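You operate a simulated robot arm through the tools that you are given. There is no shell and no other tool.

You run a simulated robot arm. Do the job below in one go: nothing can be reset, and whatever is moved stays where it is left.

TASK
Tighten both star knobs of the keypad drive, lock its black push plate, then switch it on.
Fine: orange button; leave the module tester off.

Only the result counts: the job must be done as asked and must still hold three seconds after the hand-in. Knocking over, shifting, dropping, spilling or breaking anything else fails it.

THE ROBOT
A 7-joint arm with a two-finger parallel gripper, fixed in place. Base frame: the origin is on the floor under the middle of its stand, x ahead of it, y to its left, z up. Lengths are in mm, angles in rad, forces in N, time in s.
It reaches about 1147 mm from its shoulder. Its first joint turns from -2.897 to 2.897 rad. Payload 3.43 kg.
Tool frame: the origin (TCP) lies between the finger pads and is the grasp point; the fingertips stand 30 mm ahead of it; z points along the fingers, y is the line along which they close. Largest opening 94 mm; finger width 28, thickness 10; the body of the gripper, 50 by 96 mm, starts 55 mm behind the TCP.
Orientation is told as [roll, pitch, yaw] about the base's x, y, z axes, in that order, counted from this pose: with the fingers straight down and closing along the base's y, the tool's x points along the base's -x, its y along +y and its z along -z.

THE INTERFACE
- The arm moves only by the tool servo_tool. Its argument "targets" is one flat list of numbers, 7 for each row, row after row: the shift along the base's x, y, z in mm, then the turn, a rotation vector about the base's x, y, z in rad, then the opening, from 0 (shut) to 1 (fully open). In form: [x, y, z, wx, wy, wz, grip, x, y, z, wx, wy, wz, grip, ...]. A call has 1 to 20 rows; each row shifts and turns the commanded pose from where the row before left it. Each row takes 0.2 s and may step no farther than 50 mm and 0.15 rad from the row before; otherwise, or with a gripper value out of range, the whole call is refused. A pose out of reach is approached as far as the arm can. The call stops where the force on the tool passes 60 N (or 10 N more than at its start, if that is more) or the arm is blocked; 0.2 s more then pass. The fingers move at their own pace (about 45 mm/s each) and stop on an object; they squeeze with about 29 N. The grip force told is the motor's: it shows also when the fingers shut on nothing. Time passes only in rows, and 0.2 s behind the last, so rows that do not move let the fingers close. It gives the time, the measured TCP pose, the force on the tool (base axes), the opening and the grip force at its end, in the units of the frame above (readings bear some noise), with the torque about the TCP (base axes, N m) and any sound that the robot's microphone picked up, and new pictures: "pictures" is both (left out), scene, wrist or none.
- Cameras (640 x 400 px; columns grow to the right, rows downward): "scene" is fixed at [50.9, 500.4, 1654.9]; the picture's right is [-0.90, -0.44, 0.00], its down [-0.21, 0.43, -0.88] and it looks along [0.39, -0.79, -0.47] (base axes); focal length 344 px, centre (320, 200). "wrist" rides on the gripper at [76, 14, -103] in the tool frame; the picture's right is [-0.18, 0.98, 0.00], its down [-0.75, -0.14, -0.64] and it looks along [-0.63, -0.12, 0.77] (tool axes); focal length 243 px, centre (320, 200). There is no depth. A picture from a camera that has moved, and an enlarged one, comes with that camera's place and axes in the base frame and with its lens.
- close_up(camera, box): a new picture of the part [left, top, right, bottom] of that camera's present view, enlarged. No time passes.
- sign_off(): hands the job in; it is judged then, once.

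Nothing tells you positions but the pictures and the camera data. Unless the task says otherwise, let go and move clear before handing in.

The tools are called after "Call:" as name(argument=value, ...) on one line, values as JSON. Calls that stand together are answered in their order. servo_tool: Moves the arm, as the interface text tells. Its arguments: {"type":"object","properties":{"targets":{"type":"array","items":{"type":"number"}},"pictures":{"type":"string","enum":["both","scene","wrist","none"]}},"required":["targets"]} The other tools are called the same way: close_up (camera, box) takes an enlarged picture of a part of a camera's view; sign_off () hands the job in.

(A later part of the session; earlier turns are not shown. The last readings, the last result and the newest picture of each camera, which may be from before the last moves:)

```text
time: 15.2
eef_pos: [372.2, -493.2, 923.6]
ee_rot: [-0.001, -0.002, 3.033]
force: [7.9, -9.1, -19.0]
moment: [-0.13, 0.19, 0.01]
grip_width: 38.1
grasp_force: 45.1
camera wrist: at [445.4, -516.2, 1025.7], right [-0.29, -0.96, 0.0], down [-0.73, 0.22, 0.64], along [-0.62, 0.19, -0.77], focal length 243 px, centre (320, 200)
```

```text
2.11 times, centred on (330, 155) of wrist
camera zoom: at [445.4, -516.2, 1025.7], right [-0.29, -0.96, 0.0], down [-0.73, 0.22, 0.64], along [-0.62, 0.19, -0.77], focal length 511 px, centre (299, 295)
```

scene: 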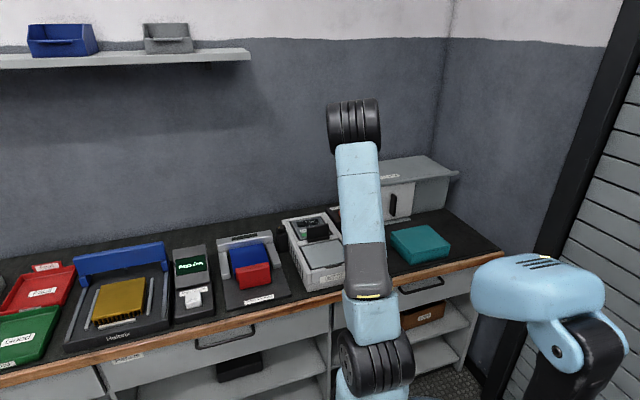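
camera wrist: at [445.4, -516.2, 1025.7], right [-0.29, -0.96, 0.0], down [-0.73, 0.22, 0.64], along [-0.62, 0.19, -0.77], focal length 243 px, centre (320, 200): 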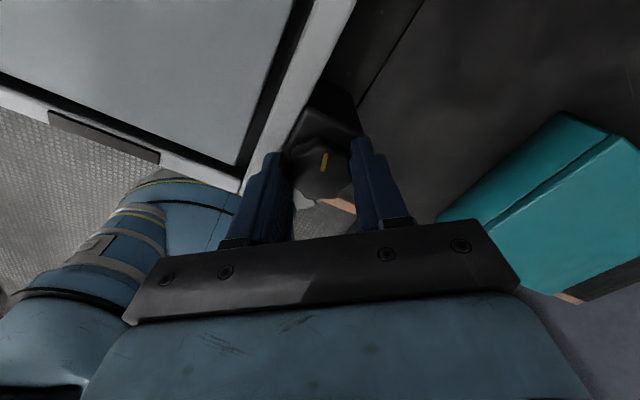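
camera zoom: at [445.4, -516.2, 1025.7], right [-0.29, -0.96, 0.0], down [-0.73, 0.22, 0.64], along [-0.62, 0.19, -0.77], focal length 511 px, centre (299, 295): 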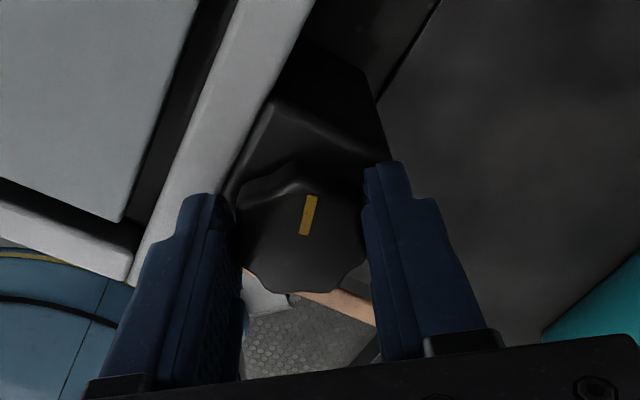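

Call:
servo_tool(targets=[0, -0.2, -0.5, 0, 0, -0.1, 0, 0, -0.2, 0, 0, 0, -0.1, 0, 0, -0.2, 0, 0, 0, -0.1, 0, 0, -0.2, 0, 0, 0, -0.1, 0], pictures="wrist")

Call:
close_up(camera="wrist", box=[180, 60, 480, 250])

```text
time: 16.2
eef_pos: [370.1, -493.0, 922.4]
ee_rot: [0.001, -0.002, 2.631]
force: [-1.1, 1.9, -2.3]
moment: [0.17, 0.24, 0.95]
grip_width: 38.8
grasp_force: 44.3
camera wrist: at [429.4, -543.4, 1025.7], right [-0.64, -0.77, 0.0], down [-0.59, 0.49, 0.64], along [-0.49, 0.41, -0.77], focal length 243 px, centre (320, 200)
```

wrist: 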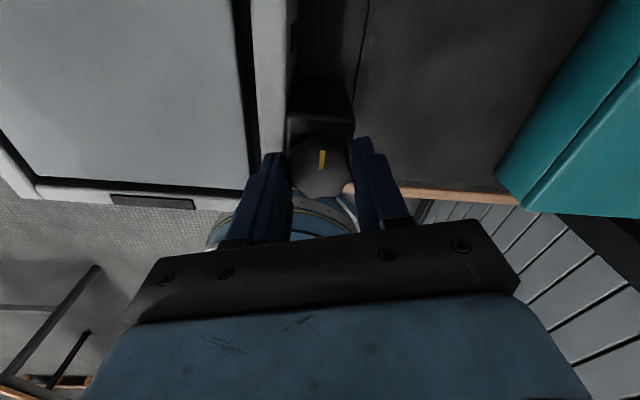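

```text
2.11 times, centred on (330, 155) of wrist
camera zoom: at [429.4, -543.4, 1025.7], right [-0.64, -0.77, 0.0], down [-0.59, 0.49, 0.64], along [-0.49, 0.41, -0.77], focal length 511 px, centre (299, 295)
```

zoom: 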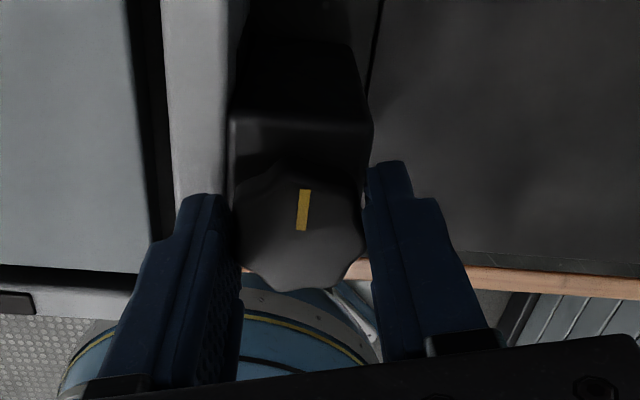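

The torque about z jumped to 0.95 N m and the marker began to lag, so the knob seems to reach its stop. I'll turn a little more to confirm.

Call:
servo_tool(targets=[0, 0, 0, 0, 0, -0.08, 0, 0, 0, 0, 0, 0, 0, 0], pictures="wrist")

Call:
close_up(camera="wrist", box=[180, 60, 480, 250])

```text
time: 16.8
eef_pos: [371.1, -493.4, 921.9]
ee_rot: [0.001, 0.001, 2.556]
force: [-1.7, -1.9, -4.6]
moment: [-0.02, 0.16, 0.7]
grip_width: 38.6
grasp_force: 45.1
camera wrist: at [426.0, -548.4, 1025.8], right [-0.7, -0.72, 0.0], down [-0.55, 0.54, 0.64], along [-0.46, 0.45, -0.77], focal length 243 px, centre (320, 200)
```

wrist: 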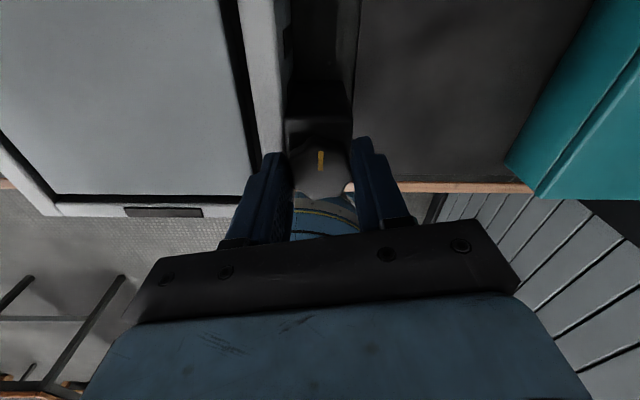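

```text
2.11 times, centred on (330, 155) of wrist
camera zoom: at [426.0, -548.4, 1025.8], right [-0.7, -0.72, 0.0], down [-0.55, 0.54, 0.64], along [-0.46, 0.45, -0.77], focal length 511 px, centre (299, 295)
```

zoom: 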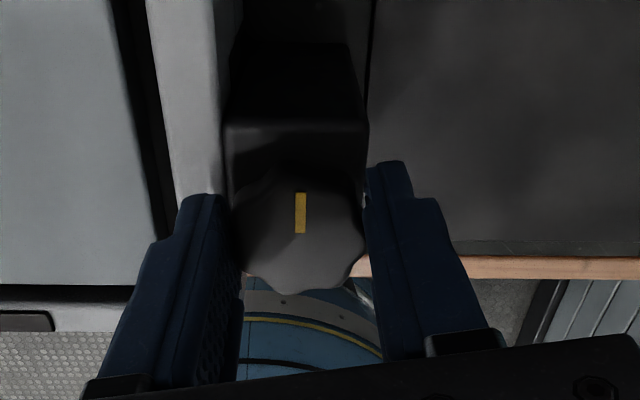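

Knob B is against its stop: the torque stays at 0.7–0.95 N m and the knob slips in the fingers. I'll open, rise clear and unwind the wrist.

Call:
servo_tool(targets=[0, 0, 0, 0, 0, 0, 1, 0, 0, 0, 0, 0, 0, 1, 0, 0, 0, 0, 0, 0, 1, 0, 0, 0, 0, 0, 0, 1, 0, 0, 20, 0, 0, 0, 1, 0, 0, 40, 0, 0, 0, 1, 0, 0, 40, 0, 0, 0, 1], pictures="wrist")

Call:
close_up(camera="wrist", box=[220, 60, 420, 200])

```text
time: 18.4
eef_pos: [372.9, -494.1, 1025.2]
ee_rot: [-0.002, -0.003, 2.554]
force: [0.3, -0.2, 0.8]
moment: [0.05, 0.0, 0.01]
grip_width: 94.2
grasp_force: 0.1
camera wrist: at [427.5, -547.9, 1127.5], right [-0.7, -0.72, 0.0], down [-0.55, 0.53, 0.64], along [-0.46, 0.45, -0.77], focal length 243 px, centre (320, 200)
```

wrist: 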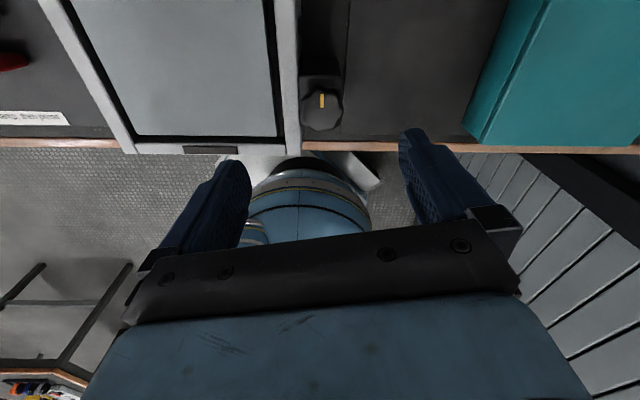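

```text
2.86 times, centred on (320, 130) of wrist
camera zoom: at [427.5, -547.9, 1127.5], right [-0.7, -0.72, 0.0], down [-0.55, 0.53, 0.64], along [-0.46, 0.45, -0.77], focal length 693 px, centre (320, 400)
```

zoom: 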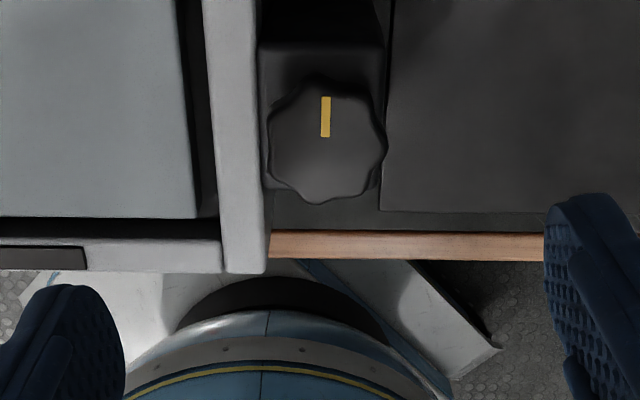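

Knob B's marker now points to the rear, about half a turn from the start. I'll unwind the wrist while crossing to knob A above everything.

Call:
servo_tool(targets=[14, 2, 5, 0, 0, 0.149, 1, 14, 2, 5, 0, 0, 0.149, 1, 14, 2, 5, 0, 0, 0.149, 1, 14, 2, 5, 0, 0, 0.149, 1, 14, 2, 5, 0, 0, 0.149, 1, 14, 2, 5, 0, 0, 0.149, 1, 14, 2, 5, 0, 0, 0.149, 1, 14, 2, 5, 0, 0, 0.149, 1, 14, 2, 5, 0, 0, 0.149, 1, 14, 2, 5, 0, 0, 0.149, 1, 14, 2, 0, 0, 0, 0.149, 1, 14, 2, 0, 0, 0, 0.149, 1, 14, 2, 0, 0, 0, 0.149, 1, 14, 2, 0, 0, 0, 0.149, 1, 14, 2, 0, 0, 0, 0.149, 1, 14, 2, 0, 0, 0, 0.149, 1, 14, 2, 0, 0, 0, 0.149, 1, 14, 2, 0, 0, 0, 0.149, 1, 14, 2, 0, 0, 0, 0.149, 1, 14, 2, 0, 0, 0, 0.149, 1])

Call:
close_up(camera="wrist", box=[300, 60, 480, 220])

```text
time: 22.6
eef_pos: [652.5, -453.6, 1072.1]
ee_rot: [-0.001, -0.001, -0.747]
force: [-0.1, -0.5, -0.1]
moment: [-0.03, 0.01, 0.0]
grip_width: 93.9
grasp_force: 0.1
camera wrist: at [605.2, -392.0, 1176.2], right [0.8, 0.6, 0.0], down [0.46, -0.62, 0.64], along [0.38, -0.52, -0.77], focal length 243 px, centre (320, 200)
```

scene: 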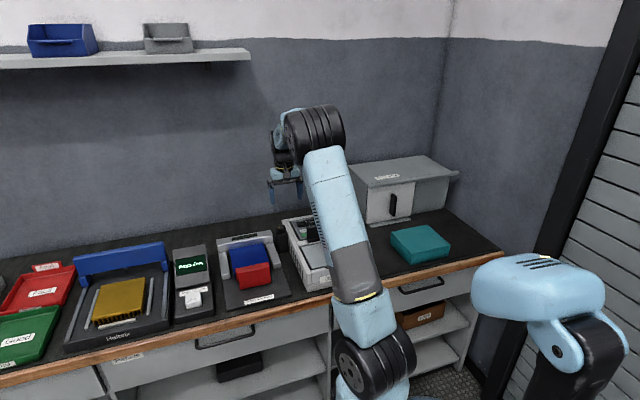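
wrist: 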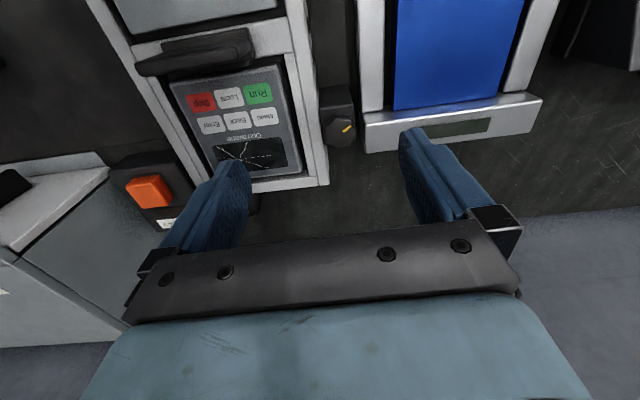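

```text
2.50 times, centred on (390, 140) of wrist
camera zoom: at [605.2, -392.0, 1176.2], right [0.8, 0.6, 0.0], down [0.46, -0.62, 0.64], along [0.38, -0.52, -0.77], focal length 606 px, centre (145, 350)
```

zoom: 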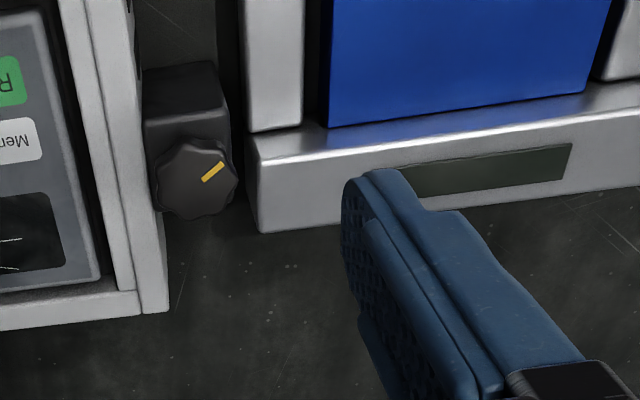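

Knob A sits close beside the press's chrome bar, so I need the bar's height before descending. I'll look closer at that gap from both cameras.

Call:
close_up(camera="scene", box=[210, 205, 310, 270])

Call:
close_up(camera="wrist", box=[120, 0, 320, 140])

```text
6.15 times, centred on (260, 238) of scene
camera zoom: at [50.9, 500.4, 1654.9], right [-0.9, -0.44, 0.0], down [-0.21, 0.43, -0.88], along [0.39, -0.79, -0.47], focal length 2119 px, centre (689, -31)
```

zoom: 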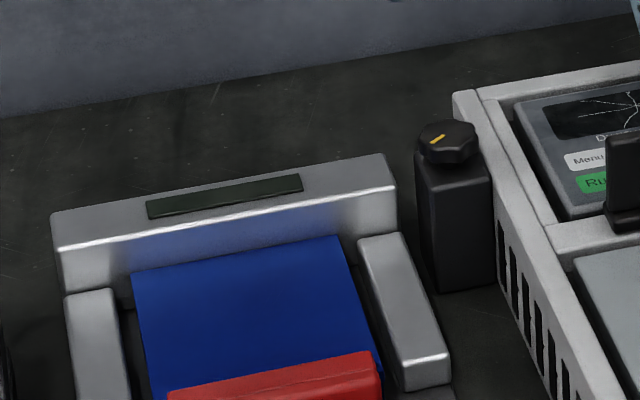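

```text
2.86 times, centred on (220, 70) of wrist
camera zoom: at [605.2, -392.0, 1176.2], right [0.8, 0.6, 0.0], down [0.46, -0.62, 0.64], along [0.38, -0.52, -0.77], focal length 693 px, centre (606, 571)
```

zoom: 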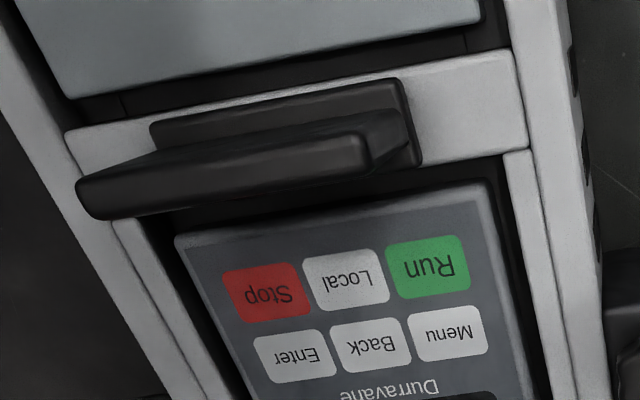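

I'll move above knob A with the yaw wound toward positive so I have room for a half turn clockwise, then measure the bar's height from close range.

Call:
servo_tool(targets=[7.5, -3.7, -12, 0, 0, 0.142, 1, 7.5, -3.7, -12, 0, 0, 0.142, 1, 7.5, -3.7, -12, 0, 0, 0.142, 1, 7.5, -3.7, -12, 0, 0, 0.142, 1, 7.5, -3.7, -12, 0, 0, 0.142, 1, 7.5, -3.7, -12, 0, 0, 0.142, 1, 0, 0, 0, 0, 0, 0, 1])

Call:
close_up(camera="wrist", box=[220, 60, 420, 220])

```text
time: 24.2
eef_pos: [696.7, -474.8, 1000.9]
ee_rot: [0.001, 0.001, 0.107]
force: [0.6, 0.9, 0.4]
moment: [-0.05, -0.02, 0.03]
grip_width: 94.3
grasp_force: 0.1
camera wrist: at [618.5, -469.8, 1104.1], right [0.08, 1.0, 0.0], down [0.76, -0.06, 0.64], along [0.64, -0.05, -0.77], focal length 243 px, centre (320, 200)
```

scene: 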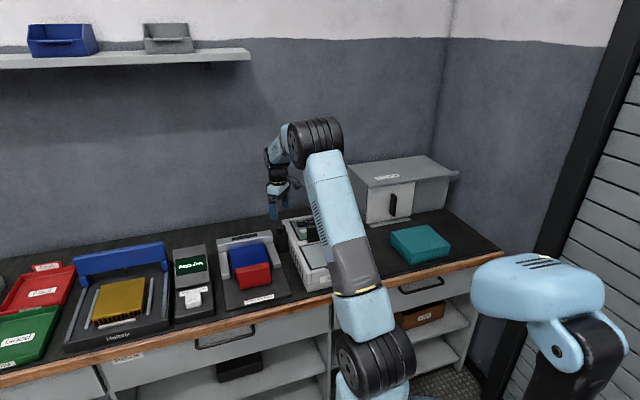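
wrist: 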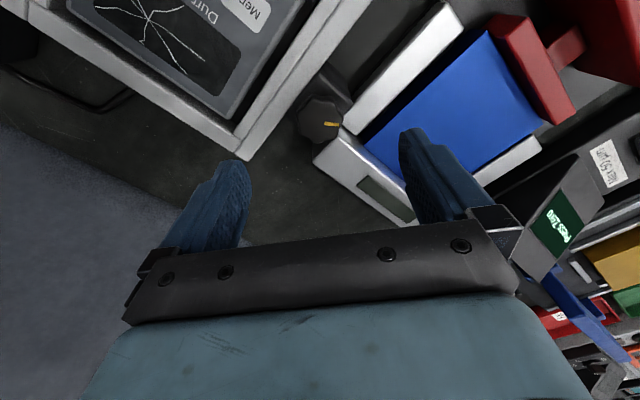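

```text
2.50 times, centred on (320, 140) of wrist
camera zoom: at [618.5, -469.8, 1104.1], right [0.08, 1.0, 0.0], down [0.76, -0.06, 0.64], along [0.64, -0.05, -0.77], focal length 606 px, centre (320, 350)
```

zoom: 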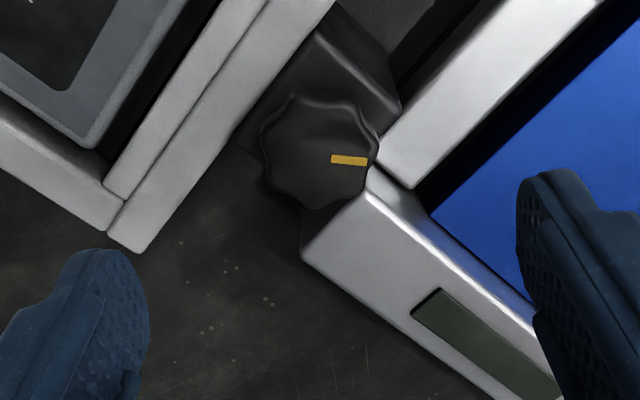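

Triangulating gives the bar's top at about z 867, well below where the fingertips will be (about 893). Knob A's top is at about (698.5,−475.3,907); I'll descend around it.

Call:
servo_tool(targets=[1.8, 0.5, -35, 0, 0, 0, 1, 0, 0, -30, 0, 0, 0, 1, 0, 0, -8, 0, 0, 0, 1, 0, 0, 0, 0, 0, 0, 1], pictures="wrist")

Call:
close_up(camera="wrist", box=[200, 70, 440, 230])

```text
time: 25.2
eef_pos: [696.6, -474.1, 926.0]
ee_rot: [-0.001, 0.001, 0.104]
force: [0.7, 0.1, 0.1]
moment: [-0.01, 0.0, 0.01]
grip_width: 94.0
grasp_force: 0.1
camera wrist: at [619.3, -468.8, 1029.4], right [0.08, 1.0, 0.0], down [0.76, -0.06, 0.64], along [0.64, -0.05, -0.77], focal length 243 px, centre (320, 200)
```

wrist: 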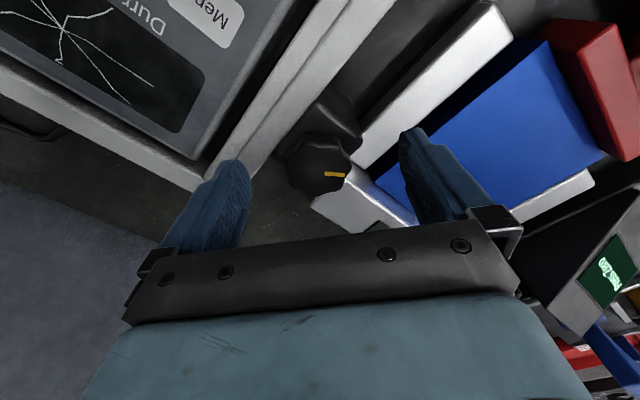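

```text
2.50 times, centred on (320, 150) of wrist
camera zoom: at [619.3, -468.8, 1029.4], right [0.08, 1.0, 0.0], down [0.76, -0.06, 0.64], along [0.64, -0.05, -0.77], focal length 606 px, centre (320, 325)
```

zoom: 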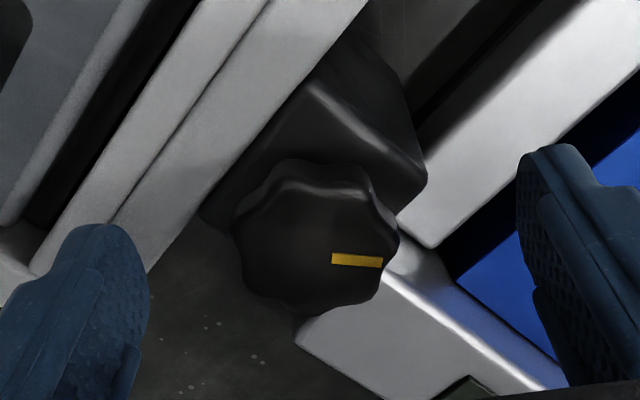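

Call:
servo_tool(targets=[2, 0.2, -3.5, 0, 0, 0, 1, 0, 0, 0, 0, 0, 0, 0, 0, 0, 0, 0, 0, 0, 0, 0, 0, 0, 0, 0, 0, 0, 0, 0, 0, 0, 0, 0, 0, 0, 0, 0, 0, 0, 0, 0], pictures="wrist")

Call:
close_up(camera="wrist", box=[200, 70, 440, 230])

```text
time: 26.6
eef_pos: [699.7, -474.9, 923.5]
ee_rot: [-0.002, -0.002, 0.102]
force: [5.5, -14.2, -1.6]
moment: [-0.68, -0.56, 0.01]
grip_width: 38.5
grasp_force: 45.4
camera wrist: at [621.3, -469.8, 1026.1], right [0.08, 1.0, 0.0], down [0.76, -0.06, 0.64], along [0.64, -0.05, -0.77], focal length 243 px, centre (320, 200)
```

wrist: 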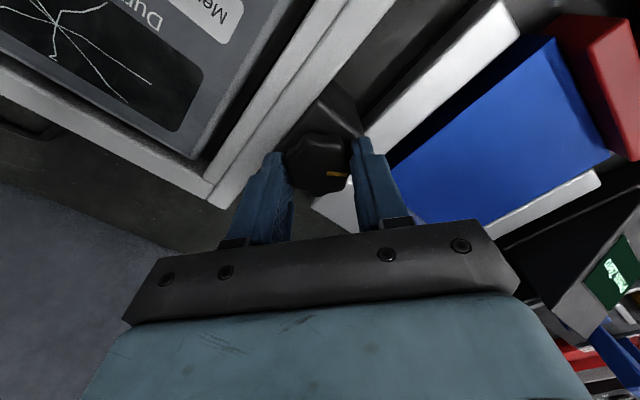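

```text
2.50 times, centred on (320, 150) of wrist
camera zoom: at [621.3, -469.8, 1026.1], right [0.08, 1.0, 0.0], down [0.76, -0.06, 0.64], along [0.64, -0.05, -0.77], focal length 606 px, centre (320, 325)
```

zoom: 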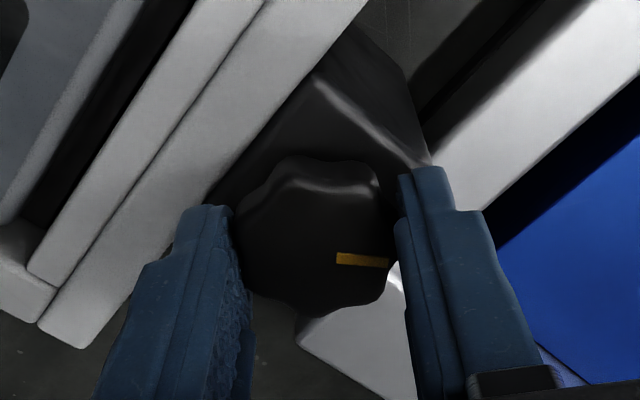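

Knob A is gripped. I'll ease the side load and turn clockwise.

Call:
servo_tool(targets=[0.2, -0.7, 0, 0, 0, 0, 0, 0, 0, 0, 0, 0, -0.1, 0, 0, 0, 0, 0, 0, -0.1, 0, 0, 0, 0, 0, 0, -0.1, 0, 0, 0, 0, 0, 0, -0.1, 0], pictures="wrist")

Call:
close_up(camera="wrist", box=[200, 70, 440, 230])

```text
time: 27.8
eef_pos: [699.4, -477.0, 922.5]
ee_rot: [0.001, 0.001, -0.299]
force: [-5.8, -6.2, -1.4]
moment: [0.4, 1.19, 0.01]
grip_width: 38.5
grasp_force: 44.8
camera wrist: at [630.1, -440.9, 1026.3], right [0.46, 0.89, 0.0], down [0.68, -0.36, 0.64], along [0.57, -0.3, -0.77], focal length 243 px, centre (320, 200)
```

wrist: 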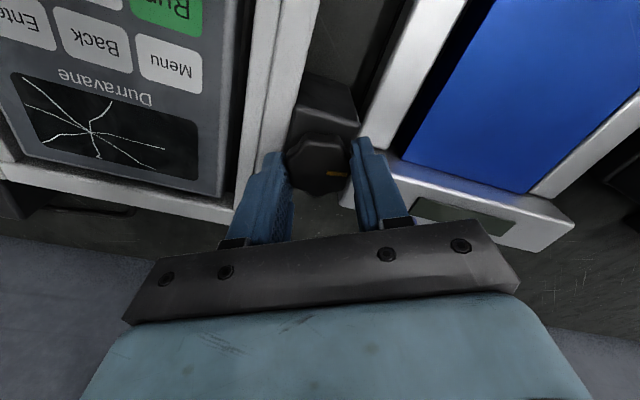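

```text
2.50 times, centred on (320, 150) of wrist
camera zoom: at [630.1, -440.9, 1026.3], right [0.46, 0.89, 0.0], down [0.68, -0.36, 0.64], along [0.57, -0.3, -0.77], focal length 606 px, centre (320, 325)
```

zoom: 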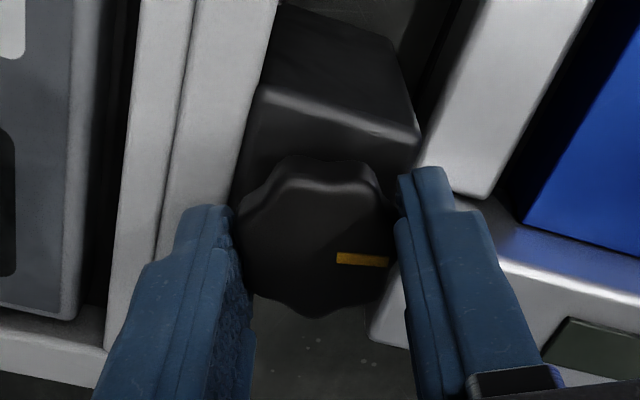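

Call:
servo_tool(targets=[0, 0, 0, 0, 0, -0.1, 0, 0, 0, 0, 0, 0, -0.1, 0, 0, 0, 0, 0, 0, -0.1, 0, 0, 0, 0, 0, 0, -0.1, 0, 0, 0, 0, 0, 0, -0.1, 0, 0, 0, 0, 0, 0, -0.1, 0], pictures="none")

```text
time: 29.2
eef_pos: [699.0, -476.6, 923.4]
ee_rot: [-0.002, 0.003, -0.898]
force: [-25.0, -6.5, -17.2]
moment: [0.32, 0.62, 0.04]
grip_width: 38.3
grasp_force: 44.8
```

Call:
servo_tool(targets=[-1.2, -0.2, -0.5, 0, 0, 0, 0, 0, 0, 0, 0, 0, -0.1, 0, 0, 0, 0, 0, 0, -0.1, 0, 0, 0, 0, 0, 0, -0.1, 0, 0, 0, 0, 0, 0, -0.1, 0], pictures="wrist")

Call:
close_up(camera="wrist", box=[200, 70, 440, 230])

```text
time: 30.4
eef_pos: [698.5, -477.2, 922.5]
ee_rot: [0.0, 0.0, -1.299]
force: [-20.2, -12.1, -13.7]
moment: [-0.62, 0.34, 0.03]
grip_width: 38.4
grasp_force: 44.6
camera wrist: at [691.1, -400.5, 1026.2], right [1.0, 0.09, 0.0], down [0.07, -0.76, 0.64], along [0.06, -0.64, -0.77], focal length 243 px, centre (320, 200)
```

wrist: 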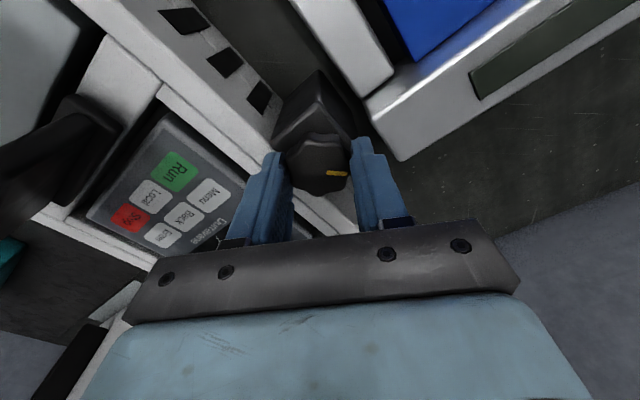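

```text
2.50 times, centred on (320, 150) of wrist
camera zoom: at [691.1, -400.5, 1026.2], right [1.0, 0.09, 0.0], down [0.07, -0.76, 0.64], along [0.06, -0.64, -0.77], focal length 606 px, centre (320, 325)
```

zoom: 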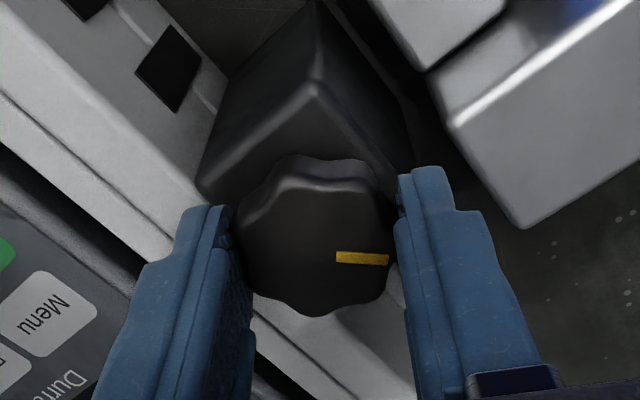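

Call:
servo_tool(targets=[-0.8, -0.5, -0.4, 0, 0, -0.1, 0, 0, 0, 0, 0, 0, -0.1, 0, 0, 0, 0, 0, 0, -0.1, 0, 0, 0, 0, 0, 0, -0.1, 0, 0, 0, 0, 0, 0, -0.1, 0], pictures="none")

```text
time: 31.6
eef_pos: [699.0, -477.7, 923.0]
ee_rot: [-0.001, -0.001, -1.797]
force: [-15.6, -16.0, -0.3]
moment: [-0.04, 0.73, 0.01]
grip_width: 38.3
grasp_force: 45.4
```

Call:
servo_tool(targets=[-0.6, -0.6, 0, 0, 0, -0.1, 0, 0, 0, 0, 0, 0, -0.1, 0, 0, 0, 0, 0, 0, -0.1, 0, 0, 0, 0, 0, 0, -0.1, 0, 0, 0, 0, 0, 0, -0.1, 0], pictures="wrist")

Call:
close_up(camera="wrist", box=[200, 70, 440, 230])

```text
time: 32.8
eef_pos: [697.5, -476.6, 923.1]
ee_rot: [0.0, 0.002, -2.294]
force: [-8.2, 6.8, 1.6]
moment: [0.14, 0.05, 0.92]
grip_width: 38.7
grasp_force: 45.3
camera wrist: at [758.8, -429.0, 1026.1], right [0.61, -0.79, 0.0], down [-0.6, -0.47, 0.64], along [-0.51, -0.39, -0.77], focal length 243 px, centre (320, 200)
```

wrist: 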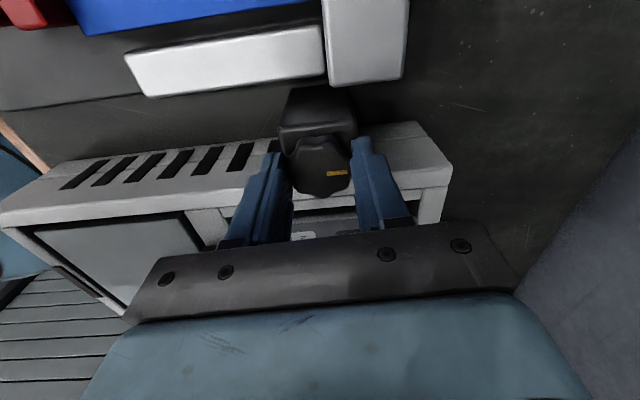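

```text
2.50 times, centred on (320, 150) of wrist
camera zoom: at [758.8, -429.0, 1026.1], right [0.61, -0.79, 0.0], down [-0.6, -0.47, 0.64], along [-0.51, -0.39, -0.77], focal length 606 px, centre (320, 325)
```

zoom: 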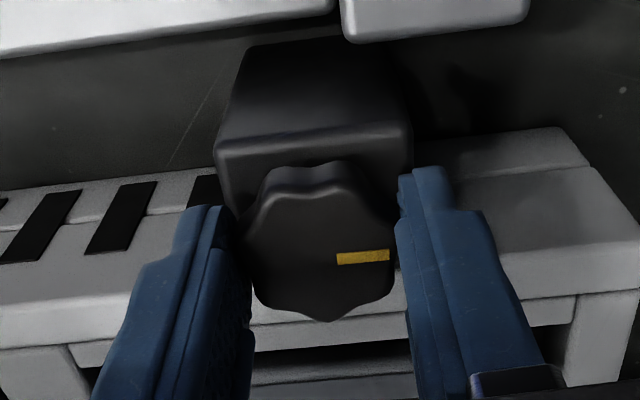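

The torque about z jumped to 0.92 N m after about 2.4 rad. I'll push on a bit to make sure it is at its stop.

Call:
servo_tool(targets=[0, 0, 0, 0, 0, -0.1, 0, 0, 0, 0, 0, 0, -0.06, 0, 0, 0, 0, 0, 0, 0, 0], pictures="wrist")

Call:
close_up(camera="wrist", box=[200, 70, 440, 230])

```text
time: 33.6
eef_pos: [696.8, -476.5, 922.6]
ee_rot: [-0.001, -0.002, -2.457]
force: [-15.4, 5.0, -1.7]
moment: [0.02, 0.56, 0.6]
grip_width: 38.7
grasp_force: 45.3
camera wrist: at [764.5, -440.3, 1026.0], right [0.48, -0.88, 0.0], down [-0.67, -0.37, 0.64], along [-0.56, -0.31, -0.77], focal length 243 px, centre (320, 200)
```

wrist: 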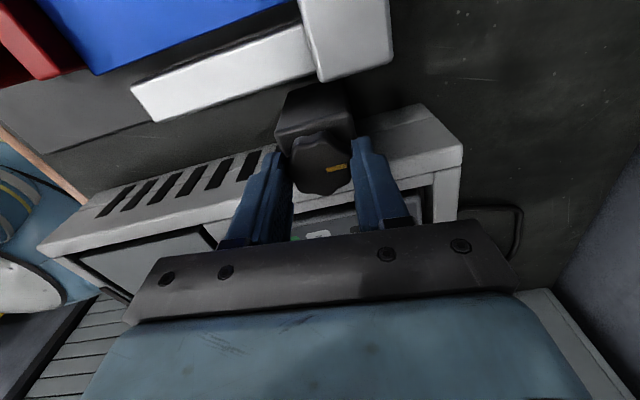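

```text
2.50 times, centred on (320, 150) of wrist
camera zoom: at [764.5, -440.3, 1026.0], right [0.48, -0.88, 0.0], down [-0.67, -0.37, 0.64], along [-0.56, -0.31, -0.77], focal length 606 px, centre (320, 325)
```

zoom: 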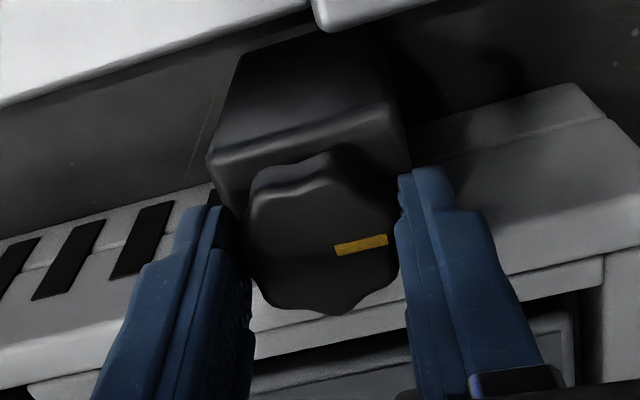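

Knob A is also at its stop (it now slips in the fingers). I'll open, rise, and then look at the push plate from its side to learn how it moves.

Call:
servo_tool(targets=[0, 0, 0, 0, 0, 0, 1, 0, 0, 0, 0, 0, 0, 1, 0, 0, 0, 0, 0, 0, 1, 0, 0, 0, 0, 0, 0, 1, 0, 0, 20, 0, 0, 0, 1, 0, 0, 45, 0, 0, 0, 1, 0, 0, 45, 0, 0, 0, 1, -17, 18, 0, 0, 0, 0.07, 1, -17, 18, 0, 0, 0, 0.07, 1, -17, 18, 0, 0, 0, 0.07, 1, -17, 18, 0, 0, 0, 0.07, 1, 0, 0, 0, 0, 0, 0, 1])

Call:
close_up(camera="wrist", box=[240, 80, 440, 240])

```text
time: 36.2
eef_pos: [630.0, -403.8, 1034.6]
ee_rot: [0.0, 0.0, -2.177]
force: [-1.3, 0.7, 0.2]
moment: [0.0, 0.01, 0.02]
grip_width: 94.1
grasp_force: 0.0
camera wrist: at [684.6, -350.6, 1136.3], right [0.7, -0.71, 0.0], down [-0.54, -0.54, 0.64], along [-0.46, -0.45, -0.77], focal length 243 px, centre (320, 200)
```

scene: 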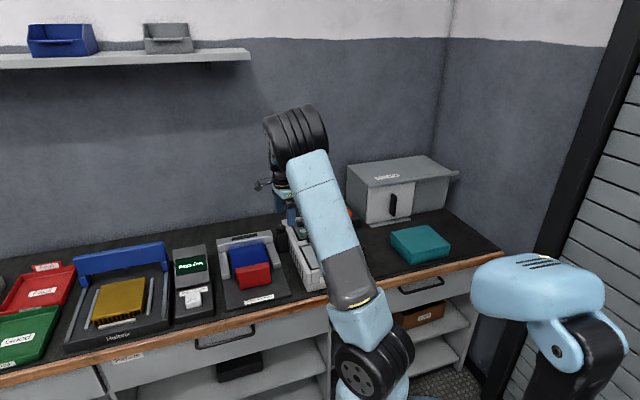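
wrist: 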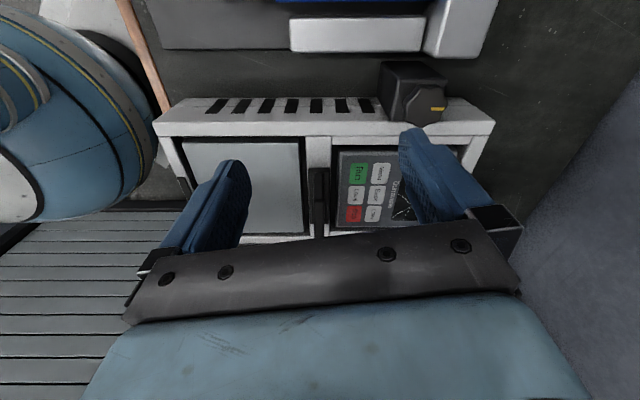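

```text
2.50 times, centred on (340, 160) of wrist
camera zoom: at [684.6, -350.6, 1136.3], right [0.7, -0.71, 0.0], down [-0.54, -0.54, 0.64], along [-0.46, -0.45, -0.77], focal length 606 px, centre (270, 300)
```

zoom: 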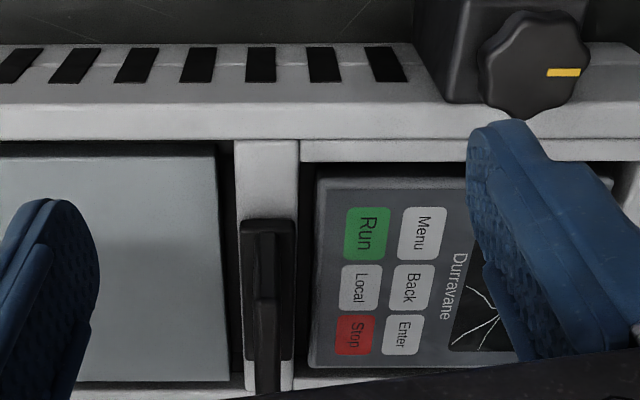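

From the side the plate is a vertical upright centred on a foot that fills the crossbar. I'll enlarge it for markings or hinges.

Call:
close_up(camera="wrist", box=[290, 130, 370, 240])

Call:
close_up(camera="scene", box=[275, 195, 365, 260])

```text
3.64 times, centred on (330, 185) of wrist
camera zoom: at [684.6, -350.6, 1136.3], right [0.7, -0.71, 0.0], down [-0.54, -0.54, 0.64], along [-0.46, -0.45, -0.77], focal length 882 px, centre (284, 254)
```

zoom: 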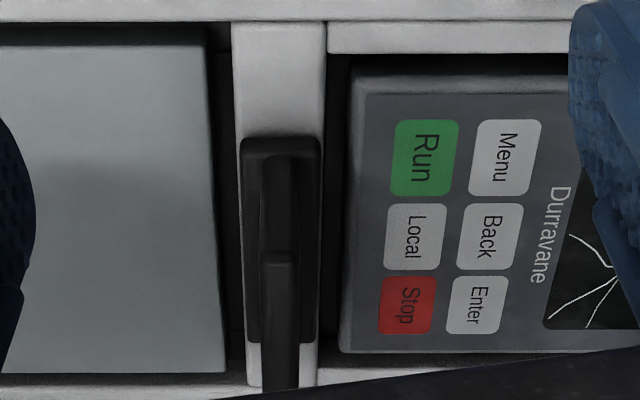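

```text
6.15 times, centred on (320, 228) of scene
camera zoom: at [50.9, 500.4, 1654.9], right [-0.9, -0.44, 0.0], down [-0.21, 0.43, -0.88], along [0.39, -0.79, -0.47], focal length 2119 px, centre (320, 31)
```

zoom: 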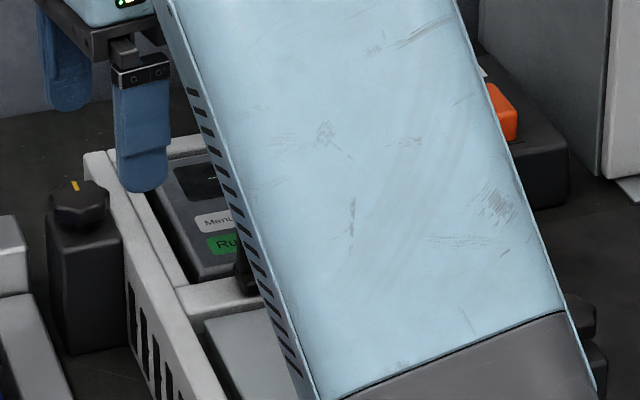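

The plate is an inverted T with no markings, about 88 mm wide, its face normal along the bench's depth. I'll close the fingers and come down in front of it, then probe it gently rearward.

Call:
servo_tool(targets=[-12, -5.6, 0, 0, 0, 0.1392, 0, -12, -5.6, 0, 0, 0, 0.1392, 0, -12, -5.6, 0, 0, 0, 0.1392, 0, -12, -5.6, 0, 0, 0, 0.1392, 0, -12, -5.6, 0, 0, 0, 0.1392, 0, -12, -5.6, 0, 0, 0, 0.1392, 0, -12, -5.6, 0, 0, 0, 0.1392, 0, -12, -5.6, 0, 0, 0, 0.1392, 0, -12, -5.6, 0, 0, 0, 0.1392, 0, -12, -5.6, 0, 0, 0, 0.1392, 0, 0, 0, 0, 0, 0, 0, 0])

Call:
close_up(camera="wrist", box=[200, 70, 440, 230])

```text
time: 38.6
eef_pos: [510.2, -461.2, 1033.9]
ee_rot: [0.001, -0.001, -0.784]
force: [-0.1, -0.8, -0.2]
moment: [0.02, 0.02, 0.0]
grip_width: 0.0
grasp_force: 28.9
camera wrist: at [465.2, -398.7, 1136.6], right [0.82, 0.57, 0.0], down [0.44, -0.63, 0.64], along [0.36, -0.53, -0.77], focal length 243 px, centre (320, 200)
```

scene: 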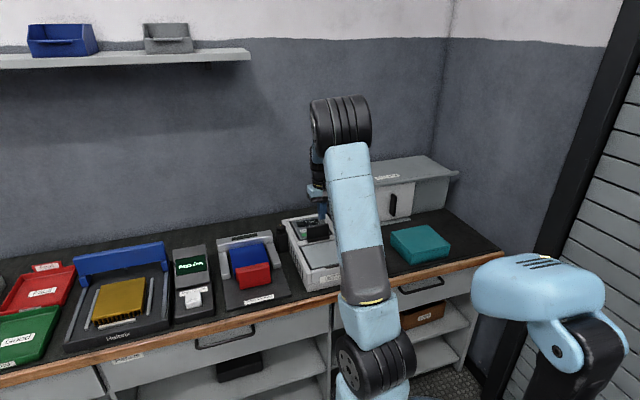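
wrist: 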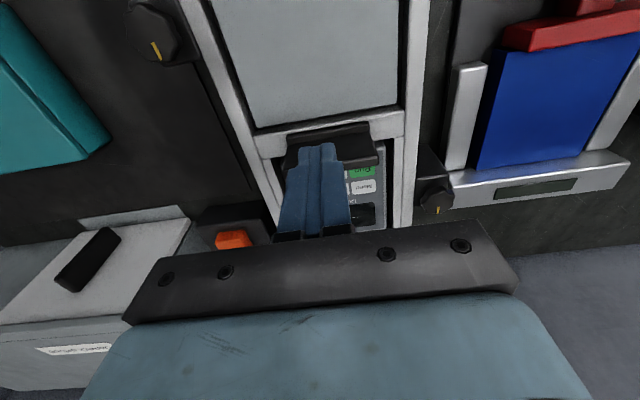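

```text
2.50 times, centred on (320, 150) of wrist
camera zoom: at [465.2, -398.7, 1136.6], right [0.82, 0.57, 0.0], down [0.44, -0.63, 0.64], along [0.36, -0.53, -0.77], focal length 606 px, centre (320, 325)
```

zoom: 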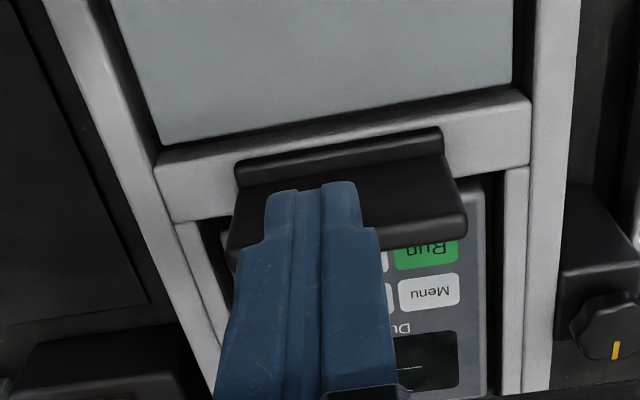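

Both knob markers now point the same way (to the rear), which fits both being at their stops. I'll descend in front of the plate.

Call:
servo_tool(targets=[0, 0, -40, 0, 0, 0, 0, 0, 0, -40, 0, 0, 0, 0, 0, 0, -17, 0, 0, 0, 0, 0, 0, 0, 0, 0, 0, 0], pictures="wrist")

Call:
close_up(camera="wrist", box=[200, 70, 440, 230])

```text
time: 39.6
eef_pos: [507.1, -460.4, 936.1]
ee_rot: [0.001, 0.0, -0.786]
force: [0.6, 1.0, -1.1]
moment: [0.03, 0.02, -0.04]
grip_width: 0.0
grasp_force: 29.4
camera wrist: at [464.1, -397.5, 1038.4], right [0.82, 0.57, 0.0], down [0.44, -0.63, 0.64], along [0.36, -0.53, -0.77], focal length 243 px, centre (320, 200)
```

wrist: 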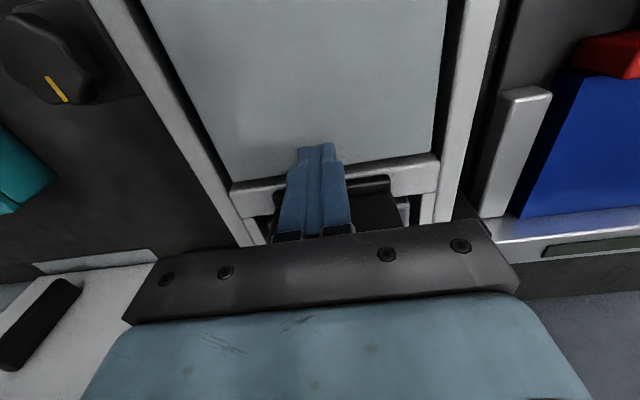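

```text
2.50 times, centred on (320, 150) of wrist
camera zoom: at [464.1, -397.5, 1038.4], right [0.82, 0.57, 0.0], down [0.44, -0.63, 0.64], along [0.36, -0.53, -0.77], focal length 606 px, centre (320, 325)
```

zoom: 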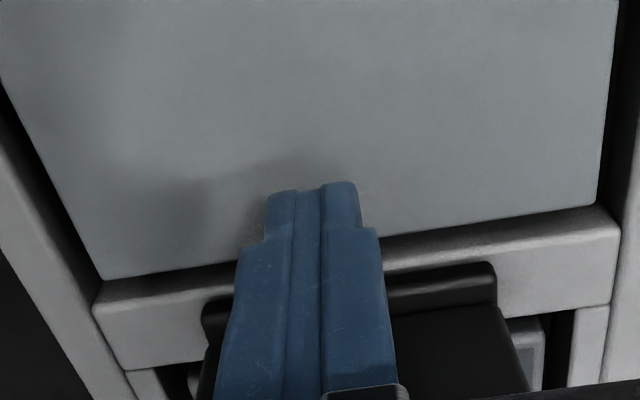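

Call:
servo_tool(targets=[3.54, -3.54, 0, 0, 0, 0, 0, 3.54, -3.54, 0, 0, 0, 0, 0, 3.54, -3.54, 0, 0, 0, 0, 0, 3.54, -3.54, 0, 0, 0, 0, 0, 1.4, -1.4, 0, 0, 0, 0, 0], pictures="none")

```text
time: 40.8
eef_pos: [524.4, -476.7, 935.3]
ee_rot: [-0.001, 0.001, -0.783]
force: [-0.2, 0.4, 0.3]
moment: [-0.01, -0.02, -0.02]
grip_width: 0.2
grasp_force: 29.1
```

Call:
servo_tool(targets=[1.4, -1.4, 0, 0, 0, 0, 0, 1.4, -1.4, 0, 0, 0, 0, 0], pictures="none")

```text
time: 41.4
eef_pos: [525.9, -476.6, 936.4]
ee_rot: [0.0, 0.004, -0.783]
force: [-29.1, 28.1, -4.9]
moment: [-0.31, -0.39, -0.24]
grip_width: 0.0
grasp_force: 28.7
```

The fingers touch the plate and meet about 40 N. I'll look whether it moved at all.

Call:
close_up(camera="wrist", box=[200, 70, 440, 230])

Call:
close_up(camera="scene", box=[270, 190, 370, 260])

```text
2.50 times, centred on (320, 150) of wrist
camera zoom: at [481.3, -414.9, 1039.4], right [0.82, 0.57, 0.0], down [0.44, -0.64, 0.64], along [0.36, -0.53, -0.77], focal length 606 px, centre (320, 325)
```

zoom: 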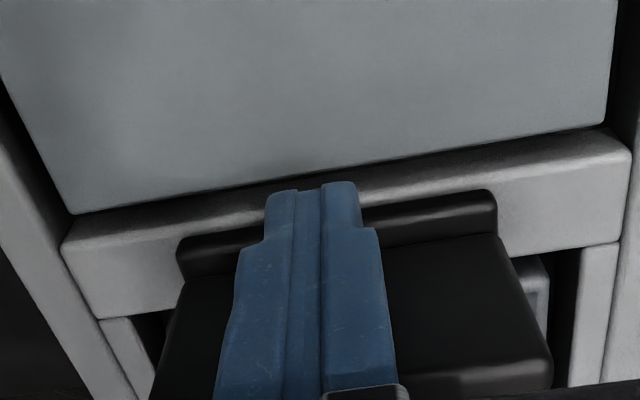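

```text
5.71 times, centred on (320, 225) of scene
camera zoom: at [50.9, 500.4, 1654.9], right [-0.9, -0.44, 0.0], down [-0.21, 0.43, -0.88], along [0.39, -0.79, -0.47], focal length 1967 px, centre (320, 57)
```

zoom: 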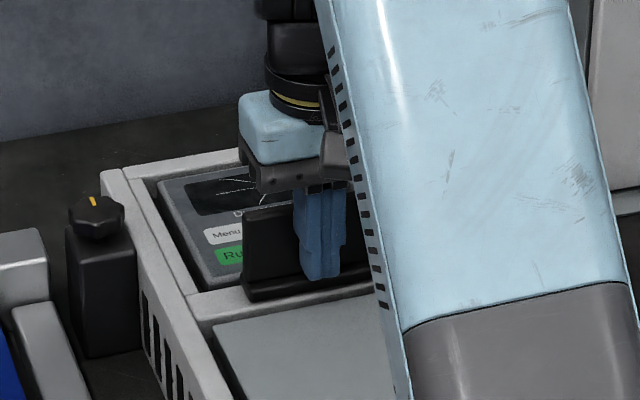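

At 40 N rearward the plate does not move. I'll back off and probe it from above, pressing down gently on its top edge.

Call:
servo_tool(targets=[-7, 7, 0, 0, 0, 0, 0, 0, 0, 35, 0, 0, 0, 0, 0, 0, 25, 0, 0, 0, 0, 11, -11, 0, 0, 0, 0, 0, 11, -11, 0, 0, 0, 0, 0, 0, 0, 0, 0, 0, 0, 0], pictures="wrist")

Call:
close_up(camera="wrist", box=[200, 70, 440, 230])

```text
time: 42.8
eef_pos: [544.0, -493.6, 996.6]
ee_rot: [0.0, 0.0, -0.783]
force: [0.6, 0.2, 0.7]
moment: [0.01, 0.01, 0.01]
grip_width: 0.0
grasp_force: 28.6
camera wrist: at [498.9, -431.1, 1099.0], right [0.82, 0.57, 0.0], down [0.43, -0.63, 0.64], along [0.36, -0.53, -0.77], focal length 243 px, centre (320, 200)
```

wrist: 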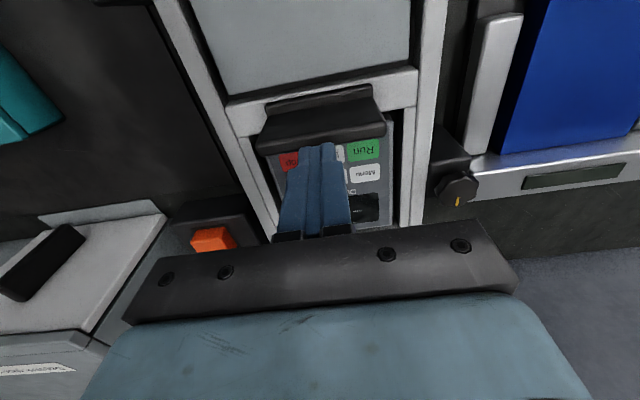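

```text
2.50 times, centred on (320, 150) of wrist
camera zoom: at [498.9, -431.1, 1099.0], right [0.82, 0.57, 0.0], down [0.43, -0.63, 0.64], along [0.36, -0.53, -0.77], focal length 606 px, centre (320, 325)
```

zoom: 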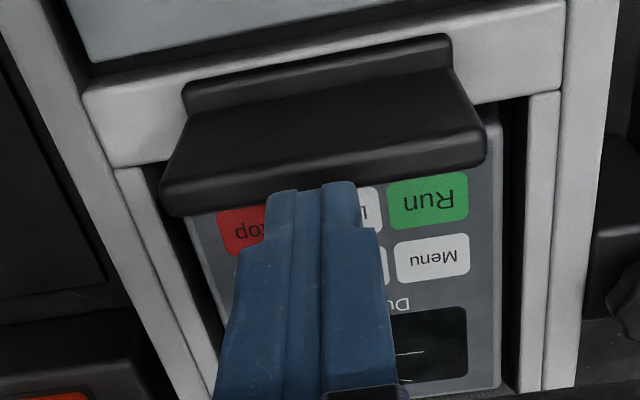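

Call:
servo_tool(targets=[-2.5, 2.5, -8, 0, 0, 0, 0, 0, 0, -5, 0, 0, 0, 0, 0, 0, -2, 0, 0, 0, 0, 0, 0, 0, 0, 0, 0, 0], pictures="wrist")

Call:
close_up(camera="wrist", box=[200, 70, 440, 230])

```text
time: 43.8
eef_pos: [540.0, -491.3, 980.6]
ee_rot: [0.001, 0.0, -0.783]
force: [-0.3, 0.3, -0.4]
moment: [-0.03, 0.04, 0.01]
grip_width: 0.1
grasp_force: 28.7
camera wrist: at [496.0, -428.9, 1083.5], right [0.82, 0.57, 0.0], down [0.43, -0.63, 0.64], along [0.36, -0.53, -0.77], focal length 243 px, centre (320, 200)
```

wrist: 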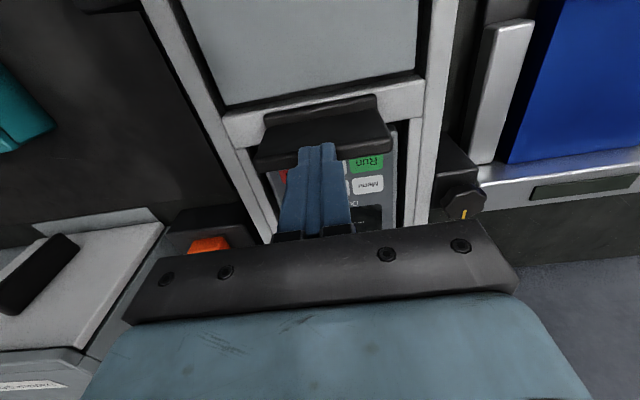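

```text
2.50 times, centred on (320, 150) of wrist
camera zoom: at [496.0, -428.9, 1083.5], right [0.82, 0.57, 0.0], down [0.43, -0.63, 0.64], along [0.36, -0.53, -0.77], focal length 606 px, centre (320, 325)
```

zoom: 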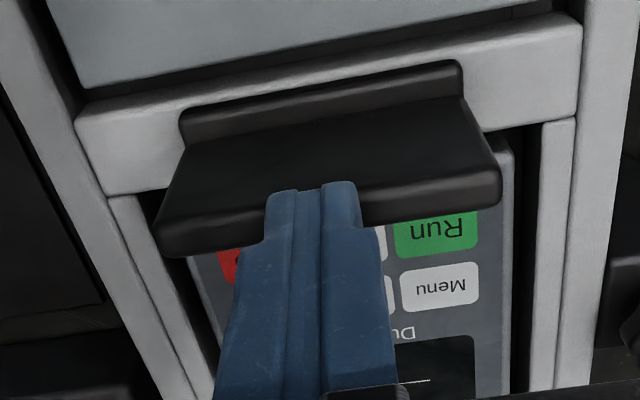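

Call:
servo_tool(targets=[0, 0, -1.5, 0, 0, 0, 0, 0, 0, -1.5, 0, 0, 0, 0, 0, 0, -1, 0, 0, 0, 0, 0, 0, -1, 0, 0, 0, 0], pictures="none")

```text
time: 44.8
eef_pos: [539.9, -492.4, 980.8]
ee_rot: [0.0, -0.007, -0.785]
force: [4.3, 2.7, 54.8]
moment: [0.43, 0.01, -0.26]
grip_width: 0.2
grasp_force: 28.6
```

Pressing down meets a hard stop too. I'll lift, go over to the rear side of the plate and probe it forward.

Call:
servo_tool(targets=[0, 0, 5, 0, 0, 0, 0, 0, 0, 20, 0, 0, 0, 0, 14, -14, 5, 0, 0, 0, 0, 15, -15, 0, 0, 0, 0, 0, 0, 0, 0, 0, 0, 0, 0], pictures="wrist")

Call:
close_up(camera="wrist", box=[200, 20, 440, 200])

```text
time: 46.0
eef_pos: [568.6, -522.4, 1006.3]
ee_rot: [-0.001, 0.0, -0.783]
force: [-0.2, -0.2, 0.2]
moment: [0.0, -0.01, -0.02]
grip_width: 0.1
grasp_force: 29.0
camera wrist: at [524.8, -458.5, 1108.8], right [0.82, 0.57, 0.0], down [0.43, -0.63, 0.64], along [0.36, -0.53, -0.77], focal length 243 px, centre (320, 200)
```

wrist: 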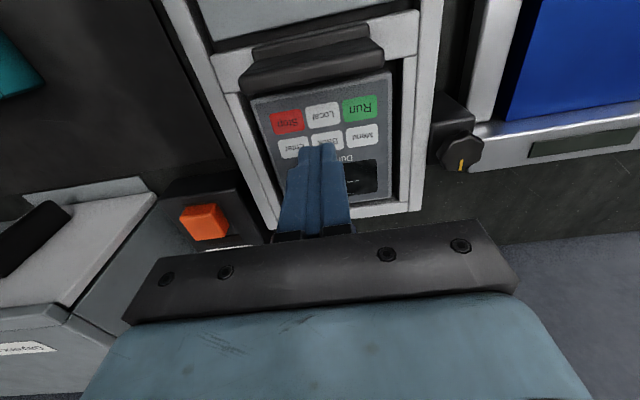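

```text
2.22 times, centred on (320, 110) of wrist
camera zoom: at [524.8, -458.5, 1108.8], right [0.82, 0.57, 0.0], down [0.43, -0.63, 0.64], along [0.36, -0.53, -0.77], focal length 539 px, centre (320, 400)
```

zoom: 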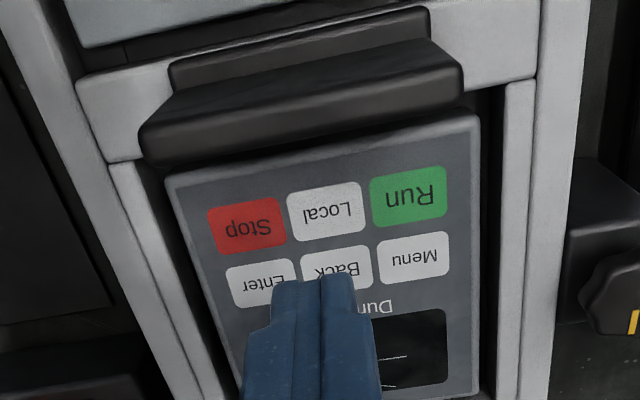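

Call:
servo_tool(targets=[0, 0, -35, 0, 0, 0, 0, 0, 0, -35, 0, 0, 0, 0, -3.54, 3.54, 0, 0, 0, 0, 0, -3.54, 3.54, 0, 0, 0, 0, 0, -3.54, 3.54, 0, 0, 0, 0, 0, 0, 0, 0, 0, 0, 0, 0], pictures="none")

```text
time: 47.4
eef_pos: [558.3, -510.8, 936.4]
ee_rot: [-0.002, -0.003, -0.785]
force: [0.1, 0.2, 0.2]
moment: [-0.01, -0.02, 0.0]
grip_width: 0.2
grasp_force: 29.1
```

Call:
servo_tool(targets=[-1.4, 1.4, 0, 0, 0, 0, 0, -1.4, 1.4, 0, 0, 0, 0, 0, -1.4, 1.4, 0, 0, 0, 0, 0], pictures="none")

```text
time: 48.2
eef_pos: [553.8, -506.8, 937.1]
ee_rot: [0.0, 0.0, -0.781]
force: [0.9, 0.9, 0.3]
moment: [-0.01, 0.0, -0.03]
grip_width: 0.0
grasp_force: 29.2
```

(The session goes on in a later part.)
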